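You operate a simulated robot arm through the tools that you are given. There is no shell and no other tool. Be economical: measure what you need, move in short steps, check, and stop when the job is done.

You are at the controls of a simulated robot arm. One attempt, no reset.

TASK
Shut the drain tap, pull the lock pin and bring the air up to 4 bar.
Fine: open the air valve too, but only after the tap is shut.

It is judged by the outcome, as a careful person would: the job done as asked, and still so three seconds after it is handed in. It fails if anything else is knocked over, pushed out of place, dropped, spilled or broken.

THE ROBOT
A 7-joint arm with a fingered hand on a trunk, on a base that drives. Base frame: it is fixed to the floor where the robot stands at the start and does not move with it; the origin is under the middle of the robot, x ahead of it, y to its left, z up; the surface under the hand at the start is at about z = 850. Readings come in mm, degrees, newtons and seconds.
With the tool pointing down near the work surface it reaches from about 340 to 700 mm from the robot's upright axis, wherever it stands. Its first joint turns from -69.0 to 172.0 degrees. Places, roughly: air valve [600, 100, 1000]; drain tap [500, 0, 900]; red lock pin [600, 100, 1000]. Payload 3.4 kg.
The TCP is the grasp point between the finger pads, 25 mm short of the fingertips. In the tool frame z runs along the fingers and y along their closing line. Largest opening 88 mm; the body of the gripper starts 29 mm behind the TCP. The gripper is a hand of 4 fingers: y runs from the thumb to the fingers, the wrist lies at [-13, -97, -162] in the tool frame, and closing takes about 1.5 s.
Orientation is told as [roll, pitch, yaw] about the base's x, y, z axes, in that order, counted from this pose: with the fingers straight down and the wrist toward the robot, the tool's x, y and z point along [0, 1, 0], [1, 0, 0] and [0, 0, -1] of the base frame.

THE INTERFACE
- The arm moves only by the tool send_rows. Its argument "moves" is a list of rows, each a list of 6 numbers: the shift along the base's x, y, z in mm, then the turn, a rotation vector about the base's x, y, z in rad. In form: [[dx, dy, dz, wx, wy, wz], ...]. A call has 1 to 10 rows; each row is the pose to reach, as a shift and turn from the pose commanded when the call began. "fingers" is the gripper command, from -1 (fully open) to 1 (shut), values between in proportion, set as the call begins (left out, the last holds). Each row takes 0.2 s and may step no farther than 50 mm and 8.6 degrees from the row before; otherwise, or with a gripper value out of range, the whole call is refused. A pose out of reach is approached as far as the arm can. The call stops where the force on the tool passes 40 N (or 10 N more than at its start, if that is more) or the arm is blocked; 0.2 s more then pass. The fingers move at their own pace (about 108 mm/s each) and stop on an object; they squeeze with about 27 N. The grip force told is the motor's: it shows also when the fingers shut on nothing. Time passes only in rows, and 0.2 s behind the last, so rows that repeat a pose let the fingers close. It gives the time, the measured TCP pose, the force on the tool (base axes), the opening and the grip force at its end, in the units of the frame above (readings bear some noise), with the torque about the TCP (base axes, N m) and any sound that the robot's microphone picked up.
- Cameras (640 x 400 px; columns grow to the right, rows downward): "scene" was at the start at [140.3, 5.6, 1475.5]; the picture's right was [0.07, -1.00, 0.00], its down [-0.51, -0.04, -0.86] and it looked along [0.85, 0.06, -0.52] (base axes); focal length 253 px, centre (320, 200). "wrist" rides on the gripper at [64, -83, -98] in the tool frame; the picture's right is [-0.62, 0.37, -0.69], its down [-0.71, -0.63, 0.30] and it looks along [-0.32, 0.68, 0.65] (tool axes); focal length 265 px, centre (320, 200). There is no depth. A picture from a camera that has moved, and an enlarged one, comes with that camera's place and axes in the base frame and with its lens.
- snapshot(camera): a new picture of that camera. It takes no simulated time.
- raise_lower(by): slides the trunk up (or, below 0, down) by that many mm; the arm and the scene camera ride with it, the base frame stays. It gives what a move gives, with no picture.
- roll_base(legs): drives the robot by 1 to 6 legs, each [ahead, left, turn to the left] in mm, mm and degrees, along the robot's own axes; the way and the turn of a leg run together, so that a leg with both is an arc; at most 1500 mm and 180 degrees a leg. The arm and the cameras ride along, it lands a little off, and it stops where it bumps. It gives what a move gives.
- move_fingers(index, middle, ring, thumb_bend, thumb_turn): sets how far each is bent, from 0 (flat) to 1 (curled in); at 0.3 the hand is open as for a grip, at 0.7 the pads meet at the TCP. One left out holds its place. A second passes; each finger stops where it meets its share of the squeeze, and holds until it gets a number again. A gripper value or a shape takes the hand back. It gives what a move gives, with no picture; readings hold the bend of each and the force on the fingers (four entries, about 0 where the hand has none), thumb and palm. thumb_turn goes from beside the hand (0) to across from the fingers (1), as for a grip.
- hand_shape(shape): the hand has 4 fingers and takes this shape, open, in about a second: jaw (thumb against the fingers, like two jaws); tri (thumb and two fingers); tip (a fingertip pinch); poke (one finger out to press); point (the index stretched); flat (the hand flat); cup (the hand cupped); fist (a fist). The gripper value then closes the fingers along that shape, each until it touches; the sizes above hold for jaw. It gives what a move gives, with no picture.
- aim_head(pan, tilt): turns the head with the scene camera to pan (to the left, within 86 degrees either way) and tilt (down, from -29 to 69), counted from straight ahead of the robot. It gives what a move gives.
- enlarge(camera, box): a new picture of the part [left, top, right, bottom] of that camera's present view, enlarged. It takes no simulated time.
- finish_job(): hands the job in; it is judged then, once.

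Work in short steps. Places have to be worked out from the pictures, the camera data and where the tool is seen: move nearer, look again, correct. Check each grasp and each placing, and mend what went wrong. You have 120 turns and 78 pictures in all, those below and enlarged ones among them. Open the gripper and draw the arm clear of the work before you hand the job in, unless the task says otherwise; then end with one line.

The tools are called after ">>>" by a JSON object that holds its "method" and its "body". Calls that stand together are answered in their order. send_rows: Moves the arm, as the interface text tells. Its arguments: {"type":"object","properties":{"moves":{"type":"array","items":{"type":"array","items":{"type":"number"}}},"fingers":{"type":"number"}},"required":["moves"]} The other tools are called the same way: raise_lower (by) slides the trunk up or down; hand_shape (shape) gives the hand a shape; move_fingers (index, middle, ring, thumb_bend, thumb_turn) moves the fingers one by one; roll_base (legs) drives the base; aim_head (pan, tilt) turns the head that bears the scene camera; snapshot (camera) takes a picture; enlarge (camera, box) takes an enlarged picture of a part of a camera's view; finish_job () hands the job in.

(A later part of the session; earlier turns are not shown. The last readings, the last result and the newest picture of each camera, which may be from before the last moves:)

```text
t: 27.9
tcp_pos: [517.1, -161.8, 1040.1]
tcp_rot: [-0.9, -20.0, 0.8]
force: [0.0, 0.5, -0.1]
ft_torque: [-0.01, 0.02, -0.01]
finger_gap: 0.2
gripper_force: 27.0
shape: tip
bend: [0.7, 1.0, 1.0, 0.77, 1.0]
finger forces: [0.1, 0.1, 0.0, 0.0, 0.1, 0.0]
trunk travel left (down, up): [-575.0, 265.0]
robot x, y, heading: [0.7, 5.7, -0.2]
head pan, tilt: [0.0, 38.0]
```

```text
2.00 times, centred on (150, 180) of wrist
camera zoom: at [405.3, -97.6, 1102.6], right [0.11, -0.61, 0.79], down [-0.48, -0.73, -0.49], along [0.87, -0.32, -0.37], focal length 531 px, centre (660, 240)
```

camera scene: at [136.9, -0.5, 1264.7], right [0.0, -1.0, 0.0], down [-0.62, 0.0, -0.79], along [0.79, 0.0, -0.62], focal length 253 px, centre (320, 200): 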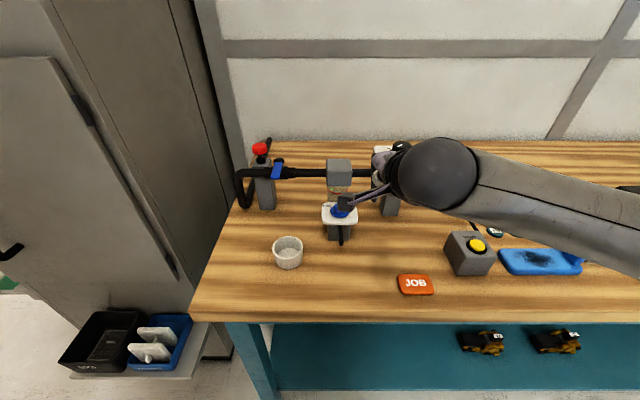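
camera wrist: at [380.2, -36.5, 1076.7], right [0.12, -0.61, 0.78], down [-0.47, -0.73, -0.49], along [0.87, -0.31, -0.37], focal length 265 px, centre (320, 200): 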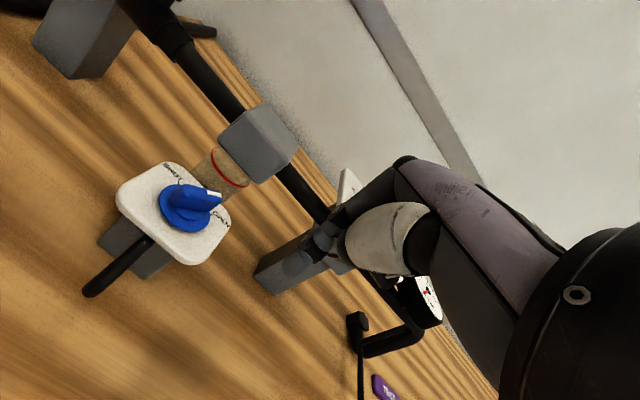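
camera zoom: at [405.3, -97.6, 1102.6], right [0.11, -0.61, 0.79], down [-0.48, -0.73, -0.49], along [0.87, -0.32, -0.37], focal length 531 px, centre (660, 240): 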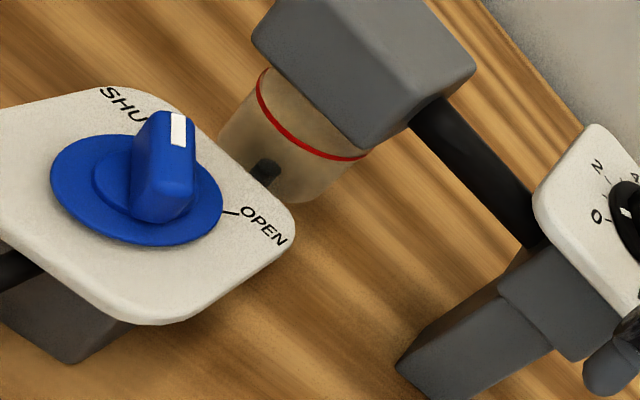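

My projection puts the flange mark roughly 10° short of the SHUT tick, so I'll push again with more tilt, bearing on the far end of the handle from the far right.

>>> {"method": "send_rows", "body": {"moves": [[12, 30, -15, 0, -0.06, 0], [24, 60, -30, 0, -0.12, 0], [40, 90, -50, 0, -0.17, 0], [45, 96, -75, 0, -0.17, 0], [45, 96, -91, 0, -0.17, 0]]}}

>>> {"method": "enlarge", "body": {"camera": "wrist", "box": [140, 150, 380, 350]}}

```text
t: 29.1
tcp_pos: [561.1, -67.6, 948.5]
tcp_rot: [-1.1, -29.9, 0.7]
force: [-0.5, -0.3, 0.4]
ft_torque: [0.05, -0.02, 0.02]
finger_gap: 0.0
gripper_force: 27.1
shape: tip
bend: [0.7, 1.0, 1.0, 0.77, 1.0]
finger forces: [0.0, 0.1, 0.1, 0.0, 0.1, 0.1]
trunk travel left (down, up): [-575.0, 265.0]
robot x, y, heading: [2.1, -0.6, -0.2]
head pan, tilt: [0.0, 38.0]
```

```text
2.00 times, centred on (260, 250) of wrist
camera zoom: at [439.8, -2.6, 991.8], right [-0.02, -0.61, 0.79], down [-0.39, -0.73, -0.57], along [0.92, -0.32, -0.22], focal length 531 px, centre (440, 100)
```

zoom: 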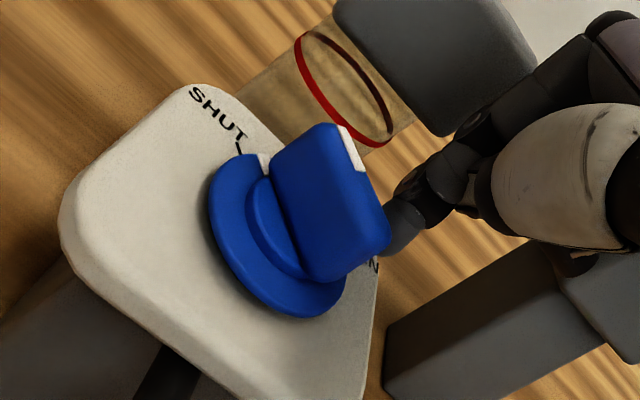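

The finger is right of the handle's far part; push left, then back toward me.

>>> {"method": "send_rows", "body": {"moves": [[1, 8, 0, 0, 0, 0], [1, 15, 0, 0, 0, 0], [1, 20, 0, 0, 0, 0], [-1, 25, 0, 0, 0, 0], [-4, 29, 0, 0, 0, 0]]}}

>>> {"method": "enlarge", "body": {"camera": "wrist", "box": [140, 150, 380, 350]}}

```text
t: 30.3
tcp_pos: [559.9, -45.2, 948.7]
tcp_rot: [-0.9, -29.9, 0.1]
force: [8.9, -23.6, 4.6]
ft_torque: [-0.3, -0.07, 0.14]
finger_gap: 0.0
gripper_force: 27.1
shape: tip
bend: [0.7, 1.0, 1.0, 0.77, 1.0]
finger forces: [18.0, 0.0, 0.0, 0.1, 0.0, 0.0]
trunk travel left (down, up): [-575.0, 265.0]
robot x, y, heading: [1.3, 0.6, -0.2]
head pan, tilt: [0.0, 38.0]
```

```text
2.00 times, centred on (260, 250) of wrist
camera zoom: at [438.8, 20.3, 991.1], right [-0.03, -0.61, 0.79], down [-0.4, -0.72, -0.57], along [0.92, -0.33, -0.22], focal length 531 px, centre (440, 100)
```

zoom: 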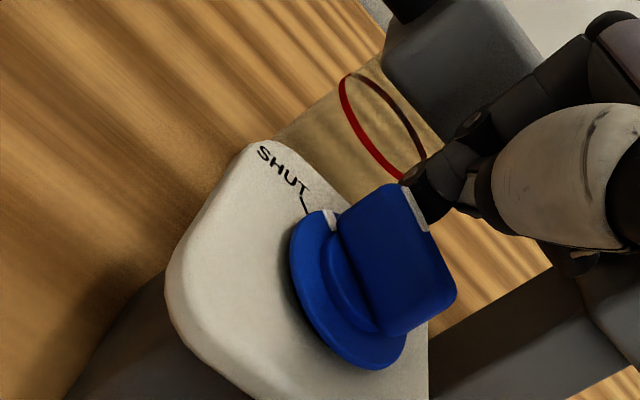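

I'll press slightly more along the tangent to confirm whether it's the stop.

>>> {"method": "send_rows", "body": {"moves": [[-2, 3, 0, 0, 0, 0], [-4, 5, 0, 0, 0, 0], [-5, 7, 0, 0, 0, 0]]}}

>>> {"method": "enlarge", "body": {"camera": "wrist", "box": [180, 200, 340, 350]}}

```text
t: 30.9
tcp_pos: [559.8, -44.6, 950.0]
tcp_rot: [-1.4, -30.3, -0.6]
force: [10.5, -19.8, 1.5]
ft_torque: [-0.31, -0.09, 0.08]
finger_gap: 0.1
gripper_force: 27.2
shape: tip
bend: [0.7, 1.0, 1.0, 0.77, 1.0]
finger forces: [16.3, 0.0, 0.1, 0.0, 0.1, 0.0]
trunk travel left (down, up): [-575.0, 265.0]
robot x, y, heading: [-2.5, -1.0, -0.1]
head pan, tilt: [0.0, 38.0]
stopped in row 2: the force on the tool passed its limit at 41 N (the readings are from after the stop); the commanded pose is now the measured one
```

```text
2.67 times, centred on (260, 275) of wrist
camera zoom: at [439.3, 23.2, 990.6], right [-0.05, -0.6, 0.8], down [-0.41, -0.72, -0.57], along [0.91, -0.35, -0.21], focal length 708 px, centre (480, 0)
```

zoom: 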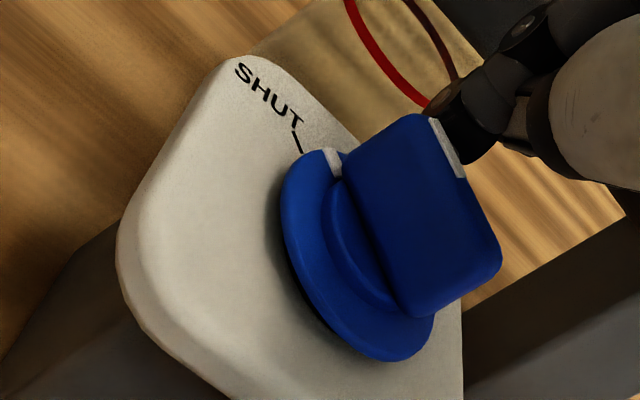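

It hits a hard stop at 41 N, and allowing for the parallax between plate and flange the mark lines up with the SHUT tick: the tap is shut. I'll retreat up and bring the hand upright toward the pin.

>>> {"method": "send_rows", "body": {"moves": [[2, -8, 0, 0, 0, 0], [0, -16, 30, 0, 0.05, 0], [-20, -10, 70, 0, 0.15, 0], [-30, 20, 110, 0, 0.25, 0], [-20, 60, 140, 0, 0.35, 0], [0, 100, 150, 0, 0.45, 0], [20, 140, 150, 0, 0.52, 0]]}}

>>> {"method": "hand_shape", "body": {"shape": "jaw"}}

>>> {"method": "snapshot", "body": {"camera": "wrist"}}

>>> {"method": "snapshot", "body": {"camera": "scene"}}

```text
refused: row 4 steps farther than a row can; nothing moved
```

```text
t: 31.8
tcp_pos: [551.3, -36.6, 956.0]
tcp_rot: [-1.1, -30.6, 0.1]
force: [-12.2, -5.9, 22.5]
ft_torque: [-0.17, 0.2, -0.06]
finger_gap: 26.0
gripper_force: 0.1
shape: jaw
bend: [0.49, 0.48, 0.44, 0.72, 1.0]
finger forces: [10.6, 15.3, 7.8, 0.0, 37.7, 0.0]
trunk travel left (down, up): [-575.0, 265.0]
robot x, y, heading: [-0.3, -3.4, -0.3]
head pan, tilt: [0.0, 38.0]
```

```text
37 pictures are left
camera wrist: at [428.8, 28.5, 995.3], right [-0.04, -0.6, 0.8], down [-0.39, -0.72, -0.57], along [0.92, -0.34, -0.21], focal length 265 px, centre (320, 200)
```

wrist: 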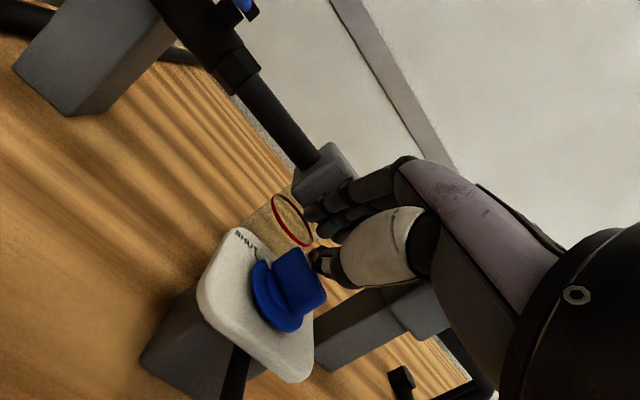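

```text
36 pictures are left
camera scene: at [129.2, -3.0, 1265.8], right [0.0, -1.0, 0.0], down [-0.61, 0.0, -0.79], along [0.79, 0.0, -0.61], focal length 253 px, centre (320, 200)
```

scene: 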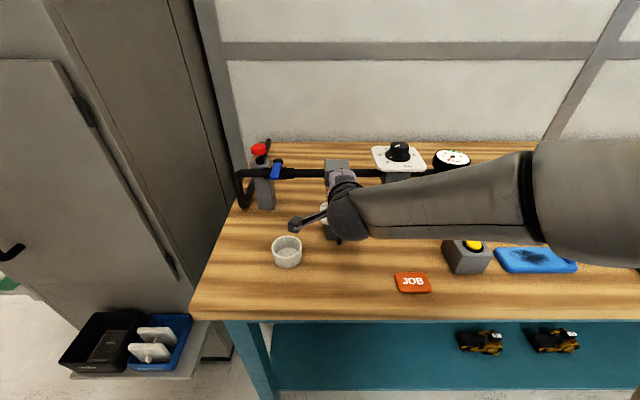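

The hand opened while still down there and is pressing on the box and handle. I'll close the fingers again in place right away, before moving.

>>> {"method": "send_rows", "body": {"fingers": 1, "moves": [[0, 0, 0, 0, 0, 0], [0, 0, 0, 0, 0, 0], [0, 0, 0, 0, 0, 0]]}}

>>> {"method": "enlarge", "body": {"camera": "wrist", "box": [140, 110, 400, 350]}}

```text
t: 32.6
tcp_pos: [556.1, -37.0, 949.5]
tcp_rot: [-1.5, -30.1, 0.2]
force: [-3.2, 0.7, -2.4]
ft_torque: [-0.01, -0.01, 0.03]
finger_gap: 3.1
gripper_force: 27.2
shape: jaw
bend: [0.74, 0.73, 0.55, 0.46, 1.0]
finger forces: [3.3, 0.0, 0.1, 0.1, 0.1, 0.0]
trunk travel left (down, up): [-575.0, 265.0]
robot x, y, heading: [-2.4, -1.8, -0.1]
head pan, tilt: [0.0, 38.0]
```

```text
1.67 times, centred on (270, 230) of wrist
camera zoom: at [434.8, 28.9, 991.0], right [-0.04, -0.6, 0.8], down [-0.4, -0.72, -0.56], along [0.92, -0.34, -0.22], focal length 442 px, centre (403, 150)
```

zoom: 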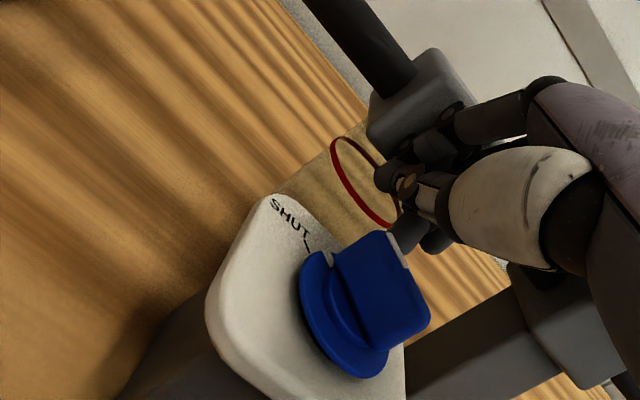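

Pressure is gone, and the tap is still at SHUT and undisturbed. I'll lift straight up and then back, turning upright on the way.

>>> {"method": "send_rows", "body": {"moves": [[1, -3, 5, 0, 0, 0], [1, -3, 40, 0, 0, 0], [-15, -3, 80, 0, 0.1, 0], [-30, 20, 115, 0, 0.2, 0], [-25, 55, 145, 0, 0.3, 0], [-5, 95, 155, 0, 0.42, 0], [15, 135, 155, 0, 0.52, 0]]}}

```text
t: 34.2
tcp_pos: [568.1, 101.4, 1103.5]
tcp_rot: [-1.7, 0.0, 0.2]
force: [0.6, 0.6, 0.3]
ft_torque: [-0.01, 0.01, 0.0]
finger_gap: 3.2
gripper_force: 27.1
shape: jaw
bend: [0.74, 0.73, 0.55, 0.46, 1.0]
finger forces: [0.0, 0.1, 0.0, 0.0, 0.0, 0.0]
trunk travel left (down, up): [-575.0, 265.0]
robot x, y, heading: [1.8, -0.1, -0.5]
head pan, tilt: [0.0, 38.0]
```

Now clear; I'll open a tip pinch and look at the pin.

>>> {"method": "hand_shape", "body": {"shape": "tip"}}

>>> {"method": "snapshot", "body": {"camera": "wrist"}}

>>> {"method": "enlarge", "body": {"camera": "scene", "box": [220, 60, 380, 220]}}

```text
t: 35.1
tcp_pos: [568.0, 98.1, 1106.9]
tcp_rot: [-1.4, -0.4, 0.0]
force: [-0.2, 0.1, -0.4]
ft_torque: [-0.04, 0.03, 0.03]
finger_gap: 87.7
gripper_force: 0.0
shape: tip
bend: [0.3, 0.98, 0.99, 0.3, 0.98]
finger forces: [0.1, 0.0, 0.1, 0.0, 0.0, 0.0]
trunk travel left (down, up): [-575.0, 265.0]
robot x, y, heading: [-1.8, 1.5, -0.1]
head pan, tilt: [0.0, 38.0]
```

```text
34 pictures are left
camera wrist: at [484.3, 163.5, 1202.7], right [0.36, -0.6, 0.71], down [-0.63, -0.72, -0.29], along [0.69, -0.34, -0.64], focal length 265 px, centre (320, 200)
```

wrist: 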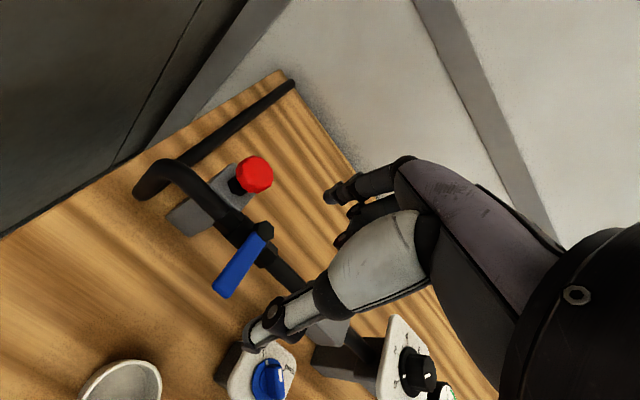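

```text
2.50 times, centred on (300, 140) of scene
camera zoom: at [137.2, -1.8, 1264.7], right [0.0, -1.0, 0.0], down [-0.62, 0.0, -0.79], along [0.79, 0.0, -0.62], focal length 633 px, centre (370, 350)
```

zoom: 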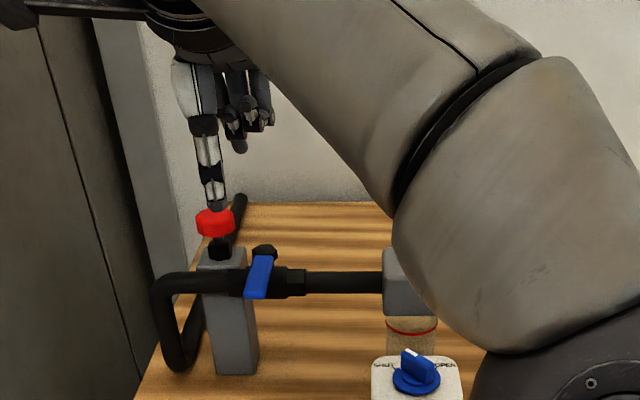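

The pin head is near (650,135,1000), about 34 mm wide. I'll move above it and re-measure with the wrist camera.

>>> {"method": "send_rows", "body": {"moves": [[30, 12, 0, 0.013, 0.0, 0], [60, 25, -10, 0.025, 0.0, 0], [80, 37, -40, 0.025, 0, 0]]}}

>>> {"method": "enlarge", "body": {"camera": "wrist", "box": [120, 120, 440, 360]}}

>>> {"method": "enlarge", "body": {"camera": "scene", "box": [220, 100, 320, 220]}}

```text
t: 35.9
tcp_pos: [619.8, 95.1, 1052.5]
tcp_rot: [0.1, -0.6, 0.2]
force: [0.3, 0.8, 0.3]
ft_torque: [0.03, -0.03, 0.01]
finger_gap: 88.0
gripper_force: 0.0
shape: tip
bend: [0.3, 0.98, 0.99, 0.3, 0.98]
finger forces: [0.0, 0.0, 0.1, 0.0, 0.0, 0.0]
out of reach, approached as far as the arm can: row 1, 2, 3
trunk travel left (down, up): [-575.0, 265.0]
robot x, y, heading: [-0.4, -2.5, -0.0]
head pan, tilt: [0.0, 38.0]
```

```text
1.67 times, centred on (280, 240) of wrist
camera zoom: at [534.5, 158.7, 1150.4], right [0.36, -0.62, 0.7], down [-0.62, -0.72, -0.31], along [0.69, -0.32, -0.65], focal length 442 px, centre (387, 133)
```

zoom: 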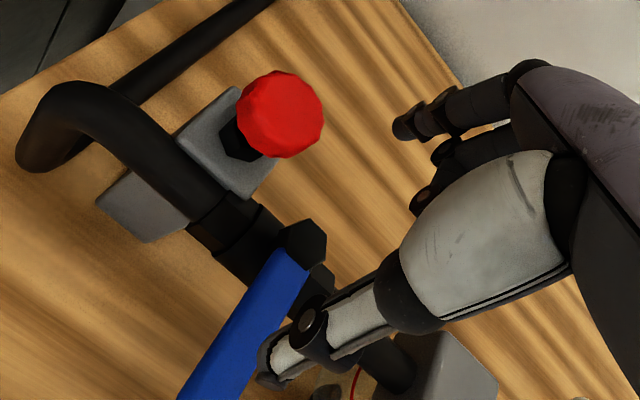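

```text
3.33 times, centred on (270, 160) of scene
camera zoom: at [136.7, -1.7, 1264.9], right [0.0, -1.0, 0.0], down [-0.62, 0.0, -0.79], along [0.79, 0.0, -0.62], focal length 843 px, centre (487, 333)
```

zoom: 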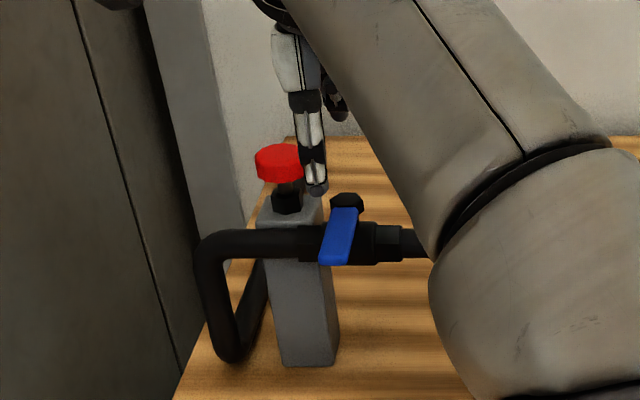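

That's out of the arm's reach. I'll draw the hand back and up, then shift the base left and slightly ahead.

>>> {"method": "send_rows", "body": {"moves": [[-40, 0, 20, 0, 0, 0], [-80, 0, 45, 0, 0, 0], [-110, 0, 60, 0, 0, 0]]}}

>>> {"method": "roll_base", "body": {"legs": [[30, 120, 0]]}}

>>> {"method": "snapshot", "body": {"camera": "scene"}}

```text
t: 36.9
tcp_pos: [575.2, 53.6, 1136.4]
tcp_rot: [2.4, 1.4, -3.3]
force: [0.3, -0.3, 0.7]
ft_torque: [0.02, 0.01, 0.01]
finger_gap: 88.1
gripper_force: 0.0
shape: tip
bend: [0.3, 0.98, 0.99, 0.3, 0.97]
finger forces: [0.1, 0.0, 0.0, 0.0, 0.0, 0.0]
out of reach, approached as far as the arm can: row 1, 2, 3
trunk travel left (down, up): [-575.0, 265.0]
robot x, y, heading: [-4.9, -2.3, -0.2]
head pan, tilt: [0.0, 38.0]
stopped in row 3: the arm was blocked; the commanded pose is now the measured one
```

```text
t: 38.2
tcp_pos: [604.0, 179.3, 1137.4]
tcp_rot: [2.5, 1.3, -3.4]
force: [-0.2, -0.2, 0.3]
ft_torque: [0.01, -0.01, 0.01]
finger_gap: 87.9
gripper_force: 0.1
shape: tip
bend: [0.3, 0.98, 0.99, 0.3, 0.97]
finger forces: [0.0, 0.0, 0.0, 0.0, 0.1, 0.1]
trunk travel left (down, up): [-575.0, 265.0]
robot x, y, heading: [32.6, 121.2, -0.0]
head pan, tilt: [0.0, 38.0]
```

```text
30 pictures are left
camera scene: at [167.6, 122.0, 1264.7], right [0.0, -1.0, 0.0], down [-0.62, 0.0, -0.79], along [0.79, 0.0, -0.62], focal length 253 px, centre (320, 200)
```

scene: 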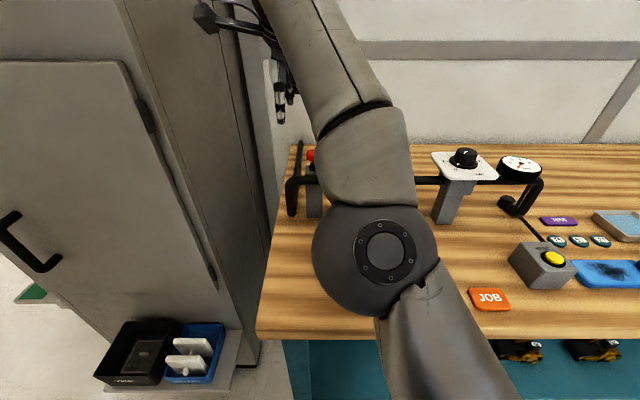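

The base moved fine. Now I'll move over the pin, straightening the tool.

>>> {"method": "send_rows", "body": {"moves": [[15, -15, -10, -0.015, -0.01, 0.02], [30, -30, -25, -0.03, -0.02, 0.04], [46, -44, -50, -0.042, -0.023, 0.058]]}}

>>> {"method": "snapshot", "body": {"camera": "wrist"}}

```text
t: 39.0
tcp_pos: [658.0, 135.2, 1093.4]
tcp_rot: [0.1, 0.0, -0.1]
force: [-0.3, -0.2, 0.5]
ft_torque: [-0.02, 0.0, -0.01]
finger_gap: 87.9
gripper_force: 0.1
shape: tip
bend: [0.3, 0.98, 0.99, 0.3, 0.97]
finger forces: [0.0, 0.1, 0.1, 0.1, 0.0, 0.0]
out of reach, approached as far as the arm can: row 2, 3
trunk travel left (down, up): [-575.0, 265.0]
robot x, y, heading: [28.1, 120.3, -0.2]
head pan, tilt: [0.0, 38.0]
```

```text
29 pictures are left
camera wrist: at [574.3, 197.5, 1190.9], right [0.37, -0.62, 0.69], down [-0.63, -0.71, -0.31], along [0.69, -0.32, -0.65], focal length 265 px, centre (320, 200)
```

wrist: 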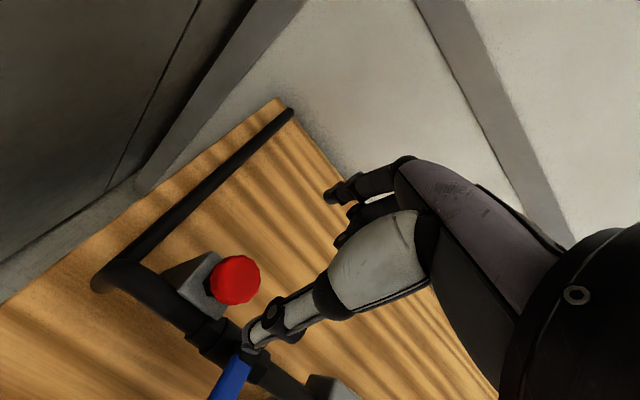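

The arm seems folded to its limit rather than stretched, so I'll raise the trunk to give it room and then come down with the arm.

>>> {"method": "raise_lower", "body": {"by": 180}}

>>> {"method": "send_rows", "body": {"moves": [[0, 0, -40, 0, 0, 0], [-3, 0, -80, 0, 0, 0], [-5, 0, -120, 0, 0, 0], [-6, 0, -160, 0, 0, 0], [-6, 0, -195, 0, 0, 0]]}}

>>> {"method": "snapshot", "body": {"camera": "wrist"}}

>>> {"method": "snapshot", "body": {"camera": "scene"}}

```text
t: 41.0
tcp_pos: [656.7, 134.7, 1273.8]
tcp_rot: [0.1, -0.1, 0.0]
force: [-0.5, 0.1, -0.2]
ft_torque: [-0.03, 0.01, 0.02]
finger_gap: 87.7
gripper_force: 0.0
shape: tip
bend: [0.3, 0.98, 0.99, 0.3, 0.97]
finger forces: [0.0, 0.0, 0.0, 0.0, 0.1, 0.0]
trunk travel left (down, up): [-755.0, 85.0]
robot x, y, heading: [30.1, 122.0, -0.3]
head pan, tilt: [0.0, 38.0]
```

```text
t: 42.2
tcp_pos: [708.7, 150.7, 1157.7]
tcp_rot: [0.0, -0.1, -0.1]
force: [-0.4, 0.3, 0.1]
ft_torque: [0.02, -0.02, 0.01]
finger_gap: 87.7
gripper_force: 0.1
shape: tip
bend: [0.3, 0.98, 0.99, 0.3, 0.97]
finger forces: [0.0, 0.0, 0.0, 0.0, 0.1, 0.1]
out of reach, approached as far as the arm can: row 1, 2, 3, 4, 5
trunk travel left (down, up): [-755.0, 85.0]
robot x, y, heading: [30.5, 121.5, -0.2]
head pan, tilt: [0.0, 38.0]
```

```text
28 pictures are left
camera wrist: at [626.2, 213.9, 1255.4], right [0.37, -0.62, 0.69], down [-0.63, -0.71, -0.31], along [0.68, -0.32, -0.65], focal length 265 px, centre (320, 200)
```

wrist: 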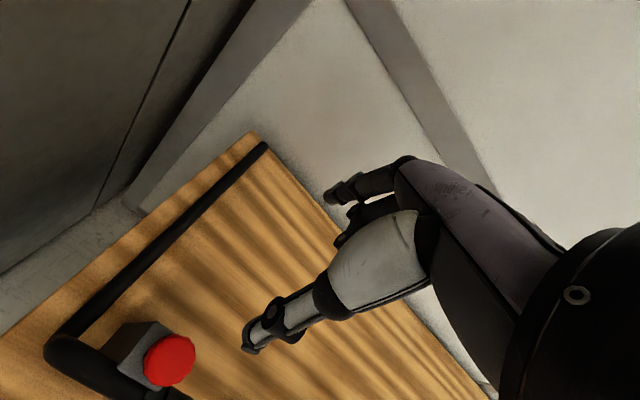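

```text
27 pictures are left
camera scene: at [167.2, 121.1, 1444.8], right [0.0, -1.0, 0.0], down [-0.62, 0.0, -0.79], along [0.79, 0.0, -0.62], focal length 253 px, centre (320, 200)
```

scene: 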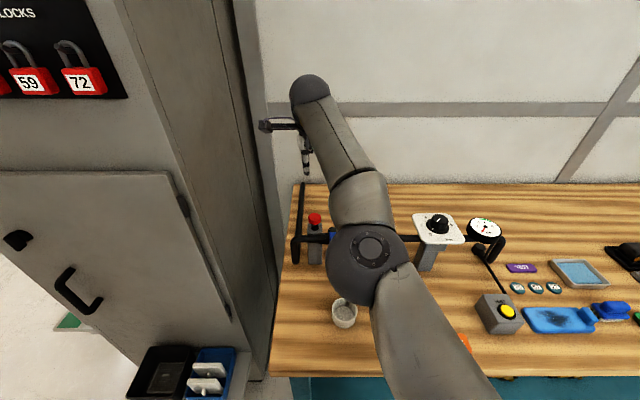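

The arm gets into a poor elbow posture when reaching left; it worked well when the target was slightly right of the robot. I'll bring the arm back to the right and then drive the base left so that the pin lies there.

>>> {"method": "send_rows", "body": {"moves": [[-35, -20, 20, 0, 0, 0], [-70, -40, 40, 0, 0, 0], [-105, -60, 60, 0, 0, 0], [-140, -80, 80, 0, 0, 0], [-175, -100, 90, 0, 0, 0], [-190, -140, 90, 0, 0, 0], [-190, -185, 90, 0, 0, 0]]}}

>>> {"method": "roll_base", "body": {"legs": [[0, 110, 0]]}}

>>> {"method": "snapshot", "body": {"camera": "scene"}}

```text
t: 43.8
tcp_pos: [585.8, 15.6, 1392.3]
tcp_rot: [0.0, 0.1, 0.1]
force: [0.3, 0.9, 0.0]
ft_torque: [0.0, 0.03, -0.01]
finger_gap: 87.9
gripper_force: 0.1
shape: tip
bend: [0.3, 0.98, 0.99, 0.3, 0.98]
finger forces: [0.0, 0.1, 0.0, 0.0, 0.1, 0.0]
out of reach, approached as far as the arm can: row 1, 2, 3, 4, 5, 6, 7
trunk travel left (down, up): [-755.0, 85.0]
robot x, y, heading: [30.8, 122.3, -0.3]
head pan, tilt: [0.0, 38.0]
```

```text
t: 45.0
tcp_pos: [585.1, 124.1, 1391.3]
tcp_rot: [0.0, 0.0, 0.0]
force: [-0.5, 0.1, -0.1]
ft_torque: [0.01, -0.02, 0.01]
finger_gap: 88.3
gripper_force: 0.0
shape: tip
bend: [0.3, 0.98, 0.99, 0.3, 0.98]
finger forces: [0.0, 0.0, 0.1, 0.0, 0.0, 0.0]
trunk travel left (down, up): [-755.0, 85.0]
robot x, y, heading: [31.5, 232.2, -0.2]
head pan, tilt: [0.0, 38.0]
```

```text
26 pictures are left
camera scene: at [167.9, 231.2, 1444.7], right [0.0, -1.0, 0.0], down [-0.62, 0.0, -0.79], along [0.79, 0.0, -0.62], focal length 253 px, centre (320, 200)
```

scene: 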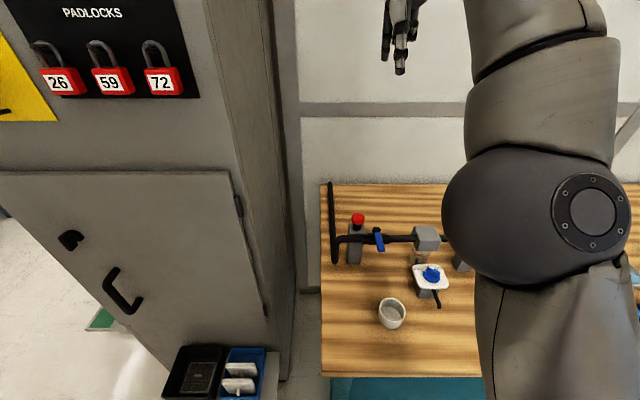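

Now the arm comes from the right as before. I'll move down toward the pin in steps and see whether it tracks.

>>> {"method": "send_rows", "body": {"moves": [[0, 0, -48, 0, 0, 0], [0, 2, -96, 0, 0, 0], [10, 4, -140, 0, 0, 0], [20, 6, -184, 0, 0, 0], [35, 8, -228, 0, 0, 0], [50, 10, -265, 0, 0, 0]]}}

>>> {"method": "snapshot", "body": {"camera": "scene"}}

```text
t: 46.4
tcp_pos: [633.4, 136.8, 1125.7]
tcp_rot: [-0.1, -0.1, 0.1]
force: [-0.3, 0.1, -0.4]
ft_torque: [-0.02, 0.04, -0.02]
finger_gap: 88.1
gripper_force: 0.0
shape: tip
bend: [0.3, 0.98, 0.99, 0.3, 0.98]
finger forces: [0.1, 0.1, 0.1, 0.0, 0.1, 0.1]
out of reach, approached as far as the arm can: row 1
trunk travel left (down, up): [-755.0, 85.0]
robot x, y, heading: [31.8, 232.5, -0.1]
head pan, tilt: [0.0, 38.0]
```

```text
25 pictures are left
camera scene: at [167.9, 234.5, 1444.8], right [0.0, -1.0, 0.0], down [-0.62, 0.0, -0.79], along [0.79, 0.0, -0.62], focal length 253 px, centre (320, 200)
```

scene: 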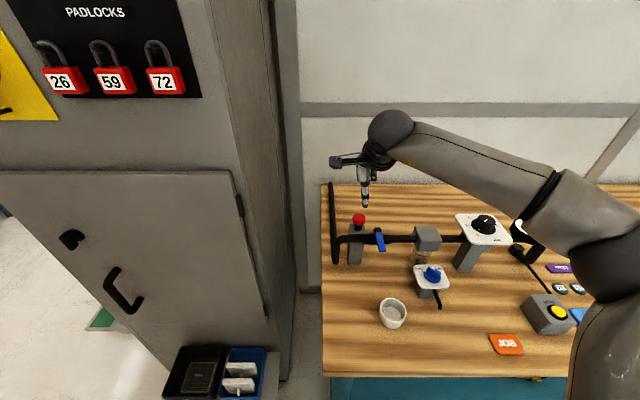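

Good posture and tracking. I'll move over the pin at about z=1065 and measure it with the wrist camera.

>>> {"method": "send_rows", "body": {"moves": [[10, 0, -30, 0, 0, 0], [18, 0, -60, 0, 0, 0]]}}

>>> {"method": "snapshot", "body": {"camera": "wrist"}}

>>> {"method": "enlarge", "body": {"camera": "scene", "box": [310, 150, 430, 270]}}

```text
t: 47.0
tcp_pos: [653.3, 133.4, 1066.5]
tcp_rot: [0.0, 0.1, 0.0]
force: [-0.2, 0.5, 0.2]
ft_torque: [0.01, -0.01, -0.02]
finger_gap: 88.0
gripper_force: 0.1
shape: tip
bend: [0.3, 0.98, 0.99, 0.3, 0.98]
finger forces: [0.0, 0.1, 0.0, 0.1, 0.1, 0.1]
trunk travel left (down, up): [-755.0, 85.0]
robot x, y, heading: [29.4, 230.8, 0.0]
head pan, tilt: [0.0, 38.0]
```

```text
24 pictures are left
camera wrist: at [569.7, 197.4, 1164.7], right [0.37, -0.62, 0.69], down [-0.63, -0.71, -0.31], along [0.68, -0.32, -0.65], focal length 265 px, centre (320, 200)
```

wrist: 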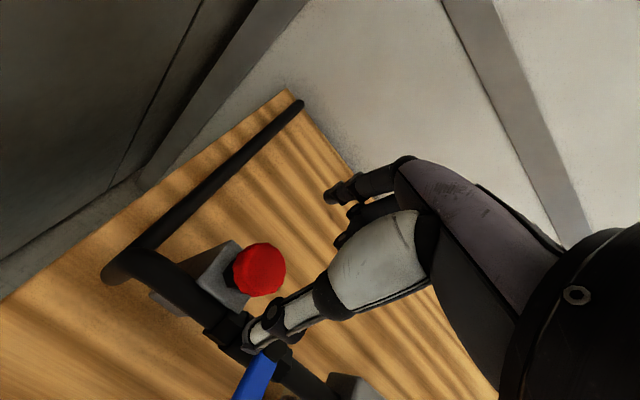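

```text
3.33 times, centred on (370, 210) of scene
camera zoom: at [168.3, 230.9, 1444.7], right [0.0, -1.0, 0.0], down [-0.62, 0.0, -0.79], along [0.79, 0.0, -0.62], focal length 843 px, centre (153, 167)
```

zoom: 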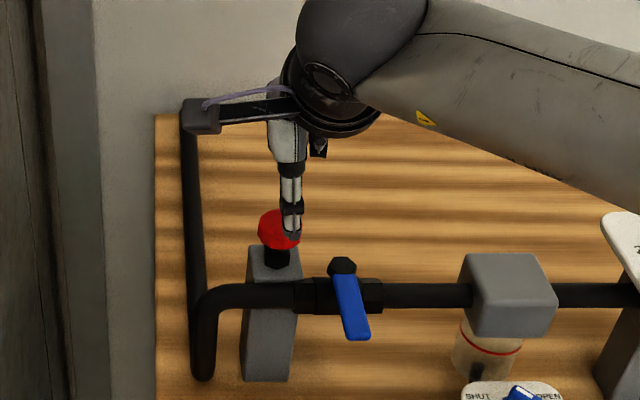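

The head is around (648,133,1007). I'll descend with the pinch open to TCP z about 1013 and then close.

>>> {"method": "send_rows", "body": {"moves": [[-4, 0, -20, 0, 0, 0], [-4, 0, -40, 0, 0, 0], [-4, 0, -54, 0, 0, 0]]}}

>>> {"method": "enlarge", "body": {"camera": "wrist", "box": [160, 140, 400, 380]}}

```text
t: 47.8
tcp_pos: [649.7, 133.3, 1014.3]
tcp_rot: [0.2, -0.1, 0.0]
force: [1.0, -0.2, 3.3]
ft_torque: [-0.03, -0.04, 0.03]
finger_gap: 88.1
gripper_force: 0.0
shape: tip
bend: [0.3, 0.98, 0.99, 0.3, 0.98]
finger forces: [0.1, 3.5, 0.0, 0.1, 0.1, 0.0]
trunk travel left (down, up): [-755.0, 85.0]
robot x, y, heading: [31.7, 232.2, -0.3]
head pan, tilt: [0.0, 38.0]
```

```text
1.67 times, centred on (280, 260) of wrist
camera zoom: at [565.2, 196.6, 1112.9], right [0.37, -0.62, 0.69], down [-0.63, -0.71, -0.31], along [0.69, -0.32, -0.65], focal length 442 px, centre (387, 100)
```

zoom: 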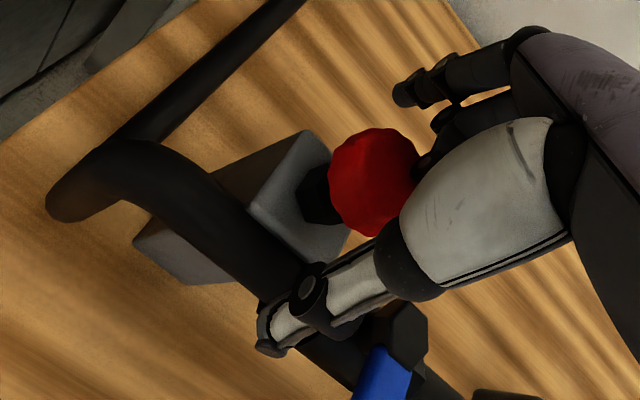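

The curled middle finger is touching the head top (3.5 N), so I'll lift a little, switch to the jaw shape and descend again.

>>> {"method": "send_rows", "body": {"moves": [[0, 0, 25, 0, 0, 0]]}}

>>> {"method": "hand_shape", "body": {"shape": "jaw"}}

>>> {"method": "send_rows", "body": {"moves": [[-1, 0, -13, 0, 0, 0], [-1, 0, -26, 0, 0, 0]]}}

>>> {"method": "send_rows", "body": {"fingers": 1, "moves": [[0, 0, 0, 0, 0, 0], [0, 0, 0, 0, 0, 0], [0, 0, 0, 0, 0, 0], [0, 0, 0, 0, 0, 0], [0, 0, 0, 0, 0, 0], [0, 0, 0, 0, 0, 0], [0, 0, 0, 0, 0, 0]]}}

>>> {"method": "enlarge", "body": {"camera": "wrist", "box": [160, 140, 400, 380]}}

```text
t: 48.2
tcp_pos: [649.3, 132.9, 1038.7]
tcp_rot: [0.1, 0.0, 0.0]
force: [0.9, -0.1, 0.4]
ft_torque: [0.01, -0.01, -0.02]
finger_gap: 88.3
gripper_force: 0.0
shape: tip
bend: [0.3, 0.98, 0.99, 0.3, 0.98]
finger forces: [0.0, 0.0, 0.1, 0.0, 0.0, 0.0]
trunk travel left (down, up): [-755.0, 85.0]
robot x, y, heading: [32.2, 230.5, 0.2]
head pan, tilt: [0.0, 38.0]
```

```text
t: 49.1
tcp_pos: [649.4, 132.6, 1038.9]
tcp_rot: [0.1, -0.1, 0.0]
force: [-0.3, 0.2, 0.0]
ft_torque: [-0.01, -0.01, 0.03]
finger_gap: 88.1
gripper_force: 0.1
shape: jaw
bend: [0.3, 0.3, 0.3, 0.3, 0.98]
finger forces: [0.0, 0.1, 0.0, 0.0, 0.0, 0.0]
trunk travel left (down, up): [-755.0, 85.0]
robot x, y, heading: [32.9, 233.0, -0.1]
head pan, tilt: [0.0, 38.0]
```

```text
t: 49.7
tcp_pos: [648.5, 135.5, 1013.7]
tcp_rot: [0.0, 0.0, 0.1]
force: [-1.9, -0.5, -0.2]
ft_torque: [-0.02, 0.03, 0.0]
finger_gap: 88.0
gripper_force: 0.2
shape: jaw
bend: [0.3, 0.3, 0.3, 0.3, 0.98]
finger forces: [0.1, 0.0, 0.1, 0.0, 0.0, 0.0]
trunk travel left (down, up): [-755.0, 85.0]
robot x, y, heading: [29.7, 234.4, -0.0]
head pan, tilt: [0.0, 38.0]
```

```text
t: 51.3
tcp_pos: [647.7, 134.9, 1012.1]
tcp_rot: [0.1, -0.1, 0.0]
force: [-5.2, 1.8, -5.8]
ft_torque: [-0.01, -0.29, 0.0]
finger_gap: 20.7
gripper_force: 27.1
shape: jaw
bend: [0.73, 0.64, 0.7, 0.77, 1.0]
finger forces: [13.1, 6.1, 0.1, 0.1, 23.2, 0.0]
trunk travel left (down, up): [-755.0, 85.0]
robot x, y, heading: [29.2, 233.3, 0.0]
head pan, tilt: [0.0, 38.0]
```

```text
1.67 times, centred on (280, 260) of wrist
camera zoom: at [564.1, 199.5, 1110.9], right [0.37, -0.62, 0.69], down [-0.63, -0.71, -0.31], along [0.68, -0.32, -0.65], focal length 442 px, centre (387, 100)
```

zoom: 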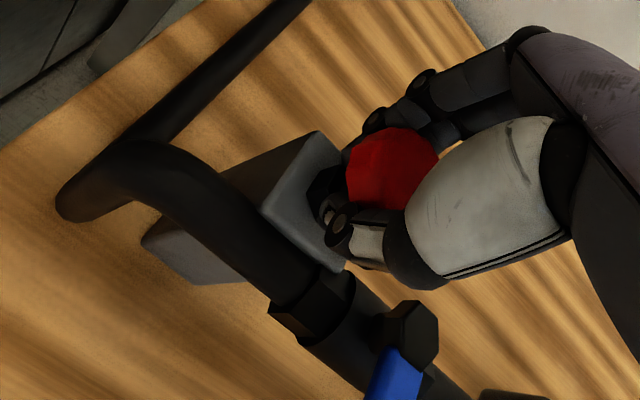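

The fingers are hooked around and under the head (opening 21 mm). I'll pull straight up in small steps.

>>> {"method": "send_rows", "body": {"moves": [[0, 0, 5, 0, 0, 0], [0, 0, 10, 0, 0, 0], [0, 0, 15, 0, 0, 0], [0, 0, 20, 0, 0, 0]]}}

>>> {"method": "enlarge", "body": {"camera": "wrist", "box": [160, 140, 400, 380]}}

>>> {"method": "enlarge", "body": {"camera": "scene", "box": [310, 150, 430, 270]}}

```text
t: 52.3
tcp_pos: [645.5, 135.5, 1020.9]
tcp_rot: [-0.4, 1.3, 0.1]
force: [-0.6, 2.0, -15.9]
ft_torque: [-0.06, -0.24, 0.06]
finger_gap: 19.5
gripper_force: 26.9
shape: jaw
bend: [0.74, 0.73, 0.7, 0.78, 1.0]
finger forces: [16.3, 5.9, 0.1, 0.1, 25.5, 0.0]
trunk travel left (down, up): [-755.0, 85.0]
robot x, y, heading: [31.3, 232.3, -0.1]
head pan, tilt: [0.0, 38.0]
stopped in row 4: the force on the tool passed its limit at 41 N (the readings are from after the stop); the commanded pose is now the measured one
```

```text
1.67 times, centred on (280, 260) of wrist
camera zoom: at [564.0, 200.4, 1121.1], right [0.38, -0.62, 0.69], down [-0.63, -0.72, -0.29], along [0.67, -0.33, -0.67], focal length 442 px, centre (387, 100)
```

zoom: 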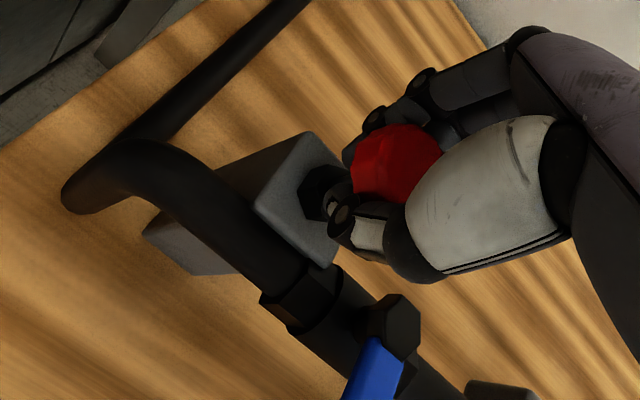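

```text
3.33 times, centred on (370, 210) of scene
camera zoom: at [170.5, 231.4, 1444.6], right [0.0, -1.0, 0.0], down [-0.62, 0.0, -0.79], along [0.79, 0.0, -0.62], focal length 843 px, centre (153, 167)
```

zoom: 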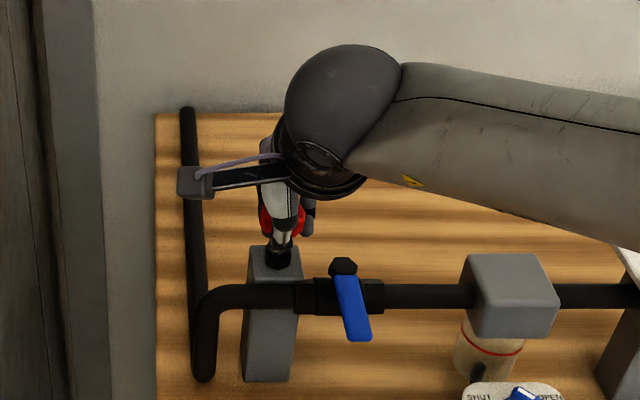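

The pin came up about 9 mm against a growing force. I'll pull a bit more to see if that's the end of travel.

>>> {"method": "send_rows", "body": {"moves": [[0, 0, 3, 0, 0, 0], [0, 0, 6, 0, 0, 0], [0, 0, 9, 0, 0, 0]]}}

```text
t: 53.0
tcp_pos: [643.2, 136.1, 1022.4]
tcp_rot: [-0.5, 2.1, 0.2]
force: [2.1, 2.3, -16.4]
ft_torque: [-0.08, -0.26, 0.05]
finger_gap: 18.9
gripper_force: 27.2
shape: jaw
bend: [0.74, 0.73, 0.7, 0.78, 1.0]
finger forces: [17.2, 6.7, 0.0, 0.0, 25.0, 0.0]
trunk travel left (down, up): [-755.0, 85.0]
robot x, y, heading: [29.6, 232.7, -0.1]
head pan, tilt: [0.0, 38.0]
stopped in row 3: the force on the tool passed its limit at 42 N (the readings are from after the stop); the commanded pose is now the measured one
```

It's at the end of its travel, about 10 mm up. I'll ease off, let go and see whether the pin stays up.

>>> {"method": "send_rows", "body": {"moves": [[3, -1, -3, 0.008, -0.037, 0], [3, -1, -3, 0.008, -0.037, 0]]}}

>>> {"method": "send_rows", "body": {"fingers": -1, "moves": [[0, 0, 0, 0, 0, 0], [0, 0, 0, 0, 0, 0], [0, 0, 0, 0, 0, 0], [0, 0, 0, 0, 0, 0], [0, 0, 0, 0, 0, 0], [0, 0, 0, 0, 0, 0]]}}

>>> {"method": "enlarge", "body": {"camera": "wrist", "box": [160, 140, 400, 380]}}

```text
t: 53.6
tcp_pos: [645.0, 135.8, 1021.8]
tcp_rot: [0.2, -0.4, 0.2]
force: [-6.8, 3.9, -15.3]
ft_torque: [-0.09, -0.11, 0.09]
finger_gap: 19.3
gripper_force: 26.5
shape: jaw
bend: [0.74, 0.73, 0.7, 0.78, 1.0]
finger forces: [15.7, 5.5, 0.1, 0.0, 25.8, 0.0]
trunk travel left (down, up): [-755.0, 85.0]
robot x, y, heading: [29.3, 229.6, -0.1]
head pan, tilt: [0.0, 38.0]
```

```text
t: 55.0
tcp_pos: [646.4, 134.9, 1021.0]
tcp_rot: [0.1, -0.7, 0.0]
force: [0.7, 0.2, 1.3]
ft_torque: [-0.01, -0.05, 0.03]
finger_gap: 87.5
gripper_force: 0.1
shape: jaw
bend: [0.3, 0.3, 0.3, 0.3, 0.98]
finger forces: [0.0, 0.0, 0.1, 0.0, 0.0, 0.1]
trunk travel left (down, up): [-755.0, 85.0]
robot x, y, heading: [29.7, 238.4, -0.1]
head pan, tilt: [0.0, 38.0]
```

```text
1.67 times, centred on (280, 260) of wrist
camera zoom: at [560.8, 198.6, 1120.1], right [0.36, -0.62, 0.7], down [-0.62, -0.72, -0.31], along [0.69, -0.32, -0.65], focal length 442 px, centre (387, 100)
```

zoom: 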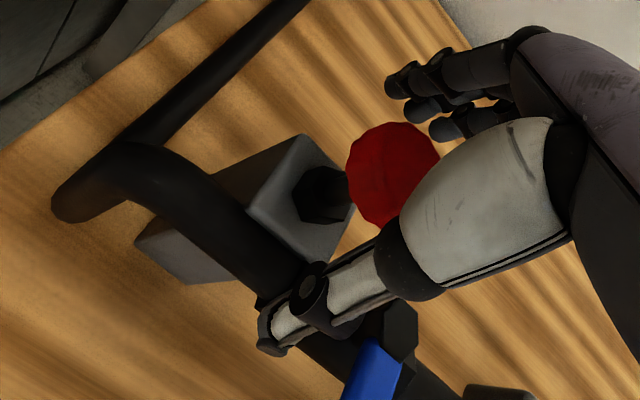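

The red head now stands clear of the nut with no hand on it, so the pin stays pulled. I'll lift off, switch to the poke shape and check the lever.

>>> {"method": "send_rows", "body": {"moves": [[0, 0, 30, 0, 0.012, 0], [0, 0, 70, 0, 0.012, 0], [-35, 0, 90, 0, 0.012, 0], [-75, -5, 90, 0, 0.012, 0]]}}

>>> {"method": "hand_shape", "body": {"shape": "poke"}}

>>> {"method": "enlarge", "body": {"camera": "scene", "box": [300, 140, 440, 280]}}

```text
t: 56.0
tcp_pos: [571.1, 134.1, 1113.1]
tcp_rot: [0.2, 0.1, 0.1]
force: [0.0, -0.7, -0.4]
ft_torque: [0.01, -0.01, -0.02]
finger_gap: 87.3
gripper_force: 0.1
shape: jaw
bend: [0.3, 0.3, 0.3, 0.3, 0.98]
finger forces: [0.0, 0.0, 0.0, 0.0, 0.0, 0.0]
trunk travel left (down, up): [-755.0, 85.0]
robot x, y, heading: [29.8, 231.6, -0.3]
head pan, tilt: [0.0, 38.0]
```

```text
t: 56.9
tcp_pos: [572.6, 133.8, 1111.5]
tcp_rot: [0.1, 0.1, 0.1]
force: [-0.8, 0.5, 0.4]
ft_torque: [0.04, -0.01, -0.01]
finger_gap: 0.2
gripper_force: 0.0
shape: poke
bend: [0.7, 0.7, 0.99, 1.0, 1.0]
finger forces: [0.0, 0.0, 0.1, 0.0, 0.0, 0.0]
trunk travel left (down, up): [-755.0, 85.0]
robot x, y, heading: [31.7, 232.3, 0.1]
head pan, tilt: [0.0, 38.0]
```

```text
2.86 times, centred on (370, 210) of scene
camera zoom: at [167.3, 231.0, 1444.8], right [0.0, -1.0, 0.0], down [-0.62, 0.0, -0.79], along [0.79, 0.0, -0.62], focal length 723 px, centre (177, 171)
```

zoom: 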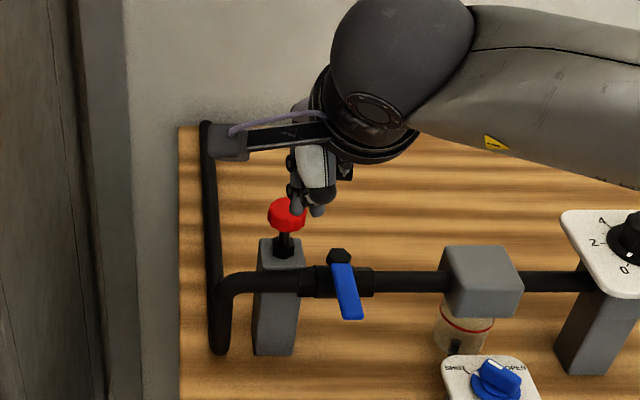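

The pin is visibly up on its shaft. Now I'll go down left of the lever end and push it gently to the right as a test.

>>> {"method": "send_rows", "body": {"moves": [[0, -8, -40, 0, 0, 0], [0, -8, -80, 0, 0, 0], [0, -8, -110, 0, 0, 0]]}}

>>> {"method": "send_rows", "body": {"moves": [[0, -6, 0, 0, 0, 0], [0, -12, 0, 0, 0, 0], [0, -18, 0, 0, 0, 0], [0, -24, 0, 0, 0, 0]]}}

>>> {"method": "enlarge", "body": {"camera": "wrist", "box": [120, 120, 400, 390]}}

```text
t: 57.7
tcp_pos: [571.2, 124.4, 1001.3]
tcp_rot: [0.1, 0.0, 0.2]
force: [0.1, 0.3, 0.5]
ft_torque: [0.03, 0.01, 0.02]
finger_gap: 0.0
gripper_force: 0.0
shape: poke
bend: [0.7, 0.7, 0.99, 1.0, 1.0]
finger forces: [0.0, 0.0, 0.0, 0.0, 0.0, 0.1]
trunk travel left (down, up): [-755.0, 85.0]
robot x, y, heading: [28.9, 234.0, -0.1]
head pan, tilt: [0.0, 38.0]
```

```text
t: 58.7
tcp_pos: [569.5, 99.6, 1003.9]
tcp_rot: [0.1, -0.1, 0.2]
force: [-1.5, 3.2, -0.9]
ft_torque: [-0.01, 0.06, 0.01]
finger_gap: 0.1
gripper_force: 0.0
shape: poke
bend: [0.7, 0.7, 0.99, 1.0, 1.0]
finger forces: [0.0, 2.9, 0.1, 0.1, 0.0, 0.0]
trunk travel left (down, up): [-755.0, 85.0]
robot x, y, heading: [27.6, 229.0, -0.4]
head pan, tilt: [0.0, 38.0]
```

```text
1.48 times, centred on (260, 255) of wrist
camera zoom: at [486.6, 162.7, 1102.2], right [0.37, -0.62, 0.69], down [-0.63, -0.72, -0.31], along [0.68, -0.32, -0.65], focal length 393 px, centre (409, 118)
```

zoom: 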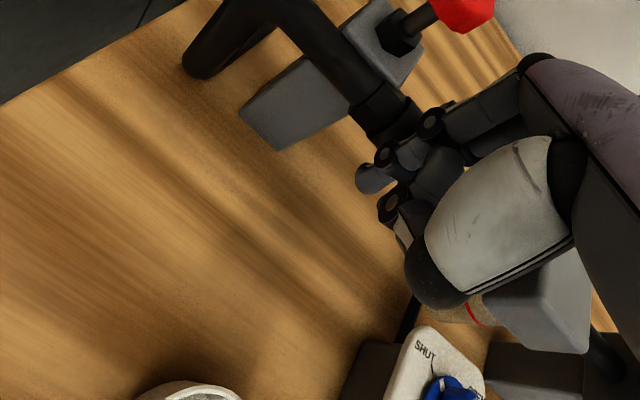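

Light contact (3 N) and it's already past the expected contact point, so the lever seems to be yielding. I'll continue to 30°, then look.

>>> {"method": "send_rows", "body": {"moves": [[0, -5, 0, 0, 0, 0], [-1, -10, 0, 0, 0, 0], [-2, -15, 0, 0, 0, 0]]}}

>>> {"method": "enlarge", "body": {"camera": "scene", "box": [310, 170, 430, 290]}}

```text
t: 59.5
tcp_pos: [568.9, 83.9, 1002.9]
tcp_rot: [0.1, 0.0, 0.1]
force: [-1.3, 2.5, 1.5]
ft_torque: [-0.04, -0.01, 0.03]
finger_gap: 0.0
gripper_force: 0.0
shape: poke
bend: [0.7, 0.7, 0.99, 1.0, 1.0]
finger forces: [0.0, 3.1, 0.0, 0.0, 0.0, 0.0]
trunk travel left (down, up): [-755.0, 85.0]
robot x, y, heading: [30.8, 230.1, -0.2]
head pan, tilt: [0.0, 38.0]
```

```text
3.33 times, centred on (370, 230) of scene
camera zoom: at [166.8, 231.7, 1444.8], right [0.0, -1.0, 0.0], down [-0.62, 0.0, -0.79], along [0.79, 0.0, -0.62], focal length 843 px, centre (153, 100)
```

zoom: 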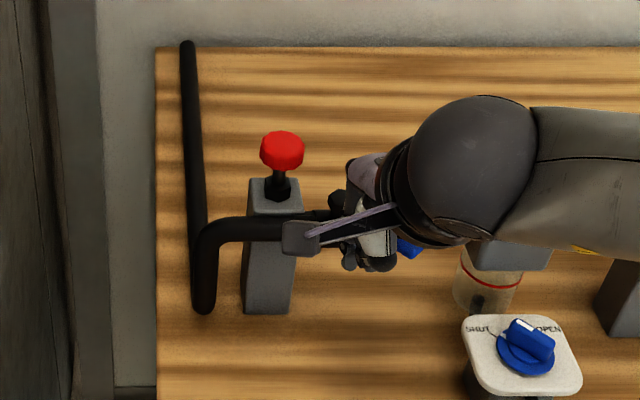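

The lever is swinging right with only 3 N. I'll continue the arc until it lies along the pipe.

>>> {"method": "send_rows", "body": {"moves": [[2, -8, 0, 0, 0, 0], [4, -15, 0, 0, 0, 0], [8, -22, 0, 0, 0, 0], [12, -28, 0, 0, 0, 0], [17, -33, 0, 0, 0, 0], [23, -38, 0, 0, 0, 0], [30, -42, 0, 0, 0, 0], [37, -45, 0, 0, 0, 0], [41, -46, 0, 0, 0, 0]]}}

>>> {"method": "enlarge", "body": {"camera": "scene", "box": [310, 170, 530, 290]}}

```text
t: 61.5
tcp_pos: [605.6, 37.8, 1007.1]
tcp_rot: [0.0, -0.1, 0.0]
force: [-14.9, 1.5, 8.5]
ft_torque: [-0.03, 0.07, -0.03]
finger_gap: 0.1
gripper_force: 0.1
shape: poke
bend: [0.7, 0.7, 0.99, 1.0, 1.0]
finger forces: [5.8, 10.6, 0.0, 0.1, 0.1, 0.0]
trunk travel left (down, up): [-755.0, 85.0]
robot x, y, heading: [30.9, 232.7, -0.4]
head pan, tilt: [0.0, 38.0]
```

```text
2.91 times, centred on (420, 230) of scene
camera zoom: at [161.2, 232.4, 1445.5], right [0.0, -1.0, 0.0], down [-0.61, 0.0, -0.79], along [0.79, 0.0, -0.61], focal length 736 px, centre (29, 113)
```

zoom: 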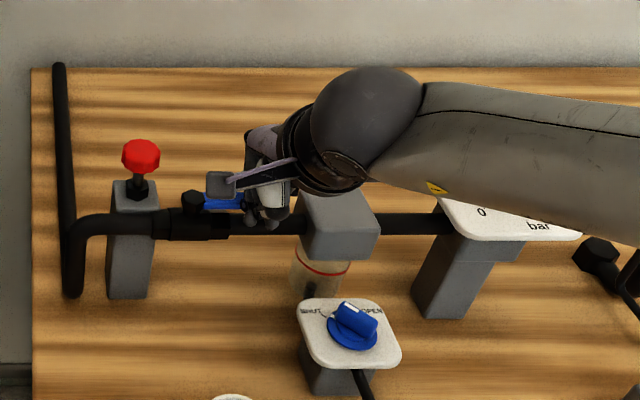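

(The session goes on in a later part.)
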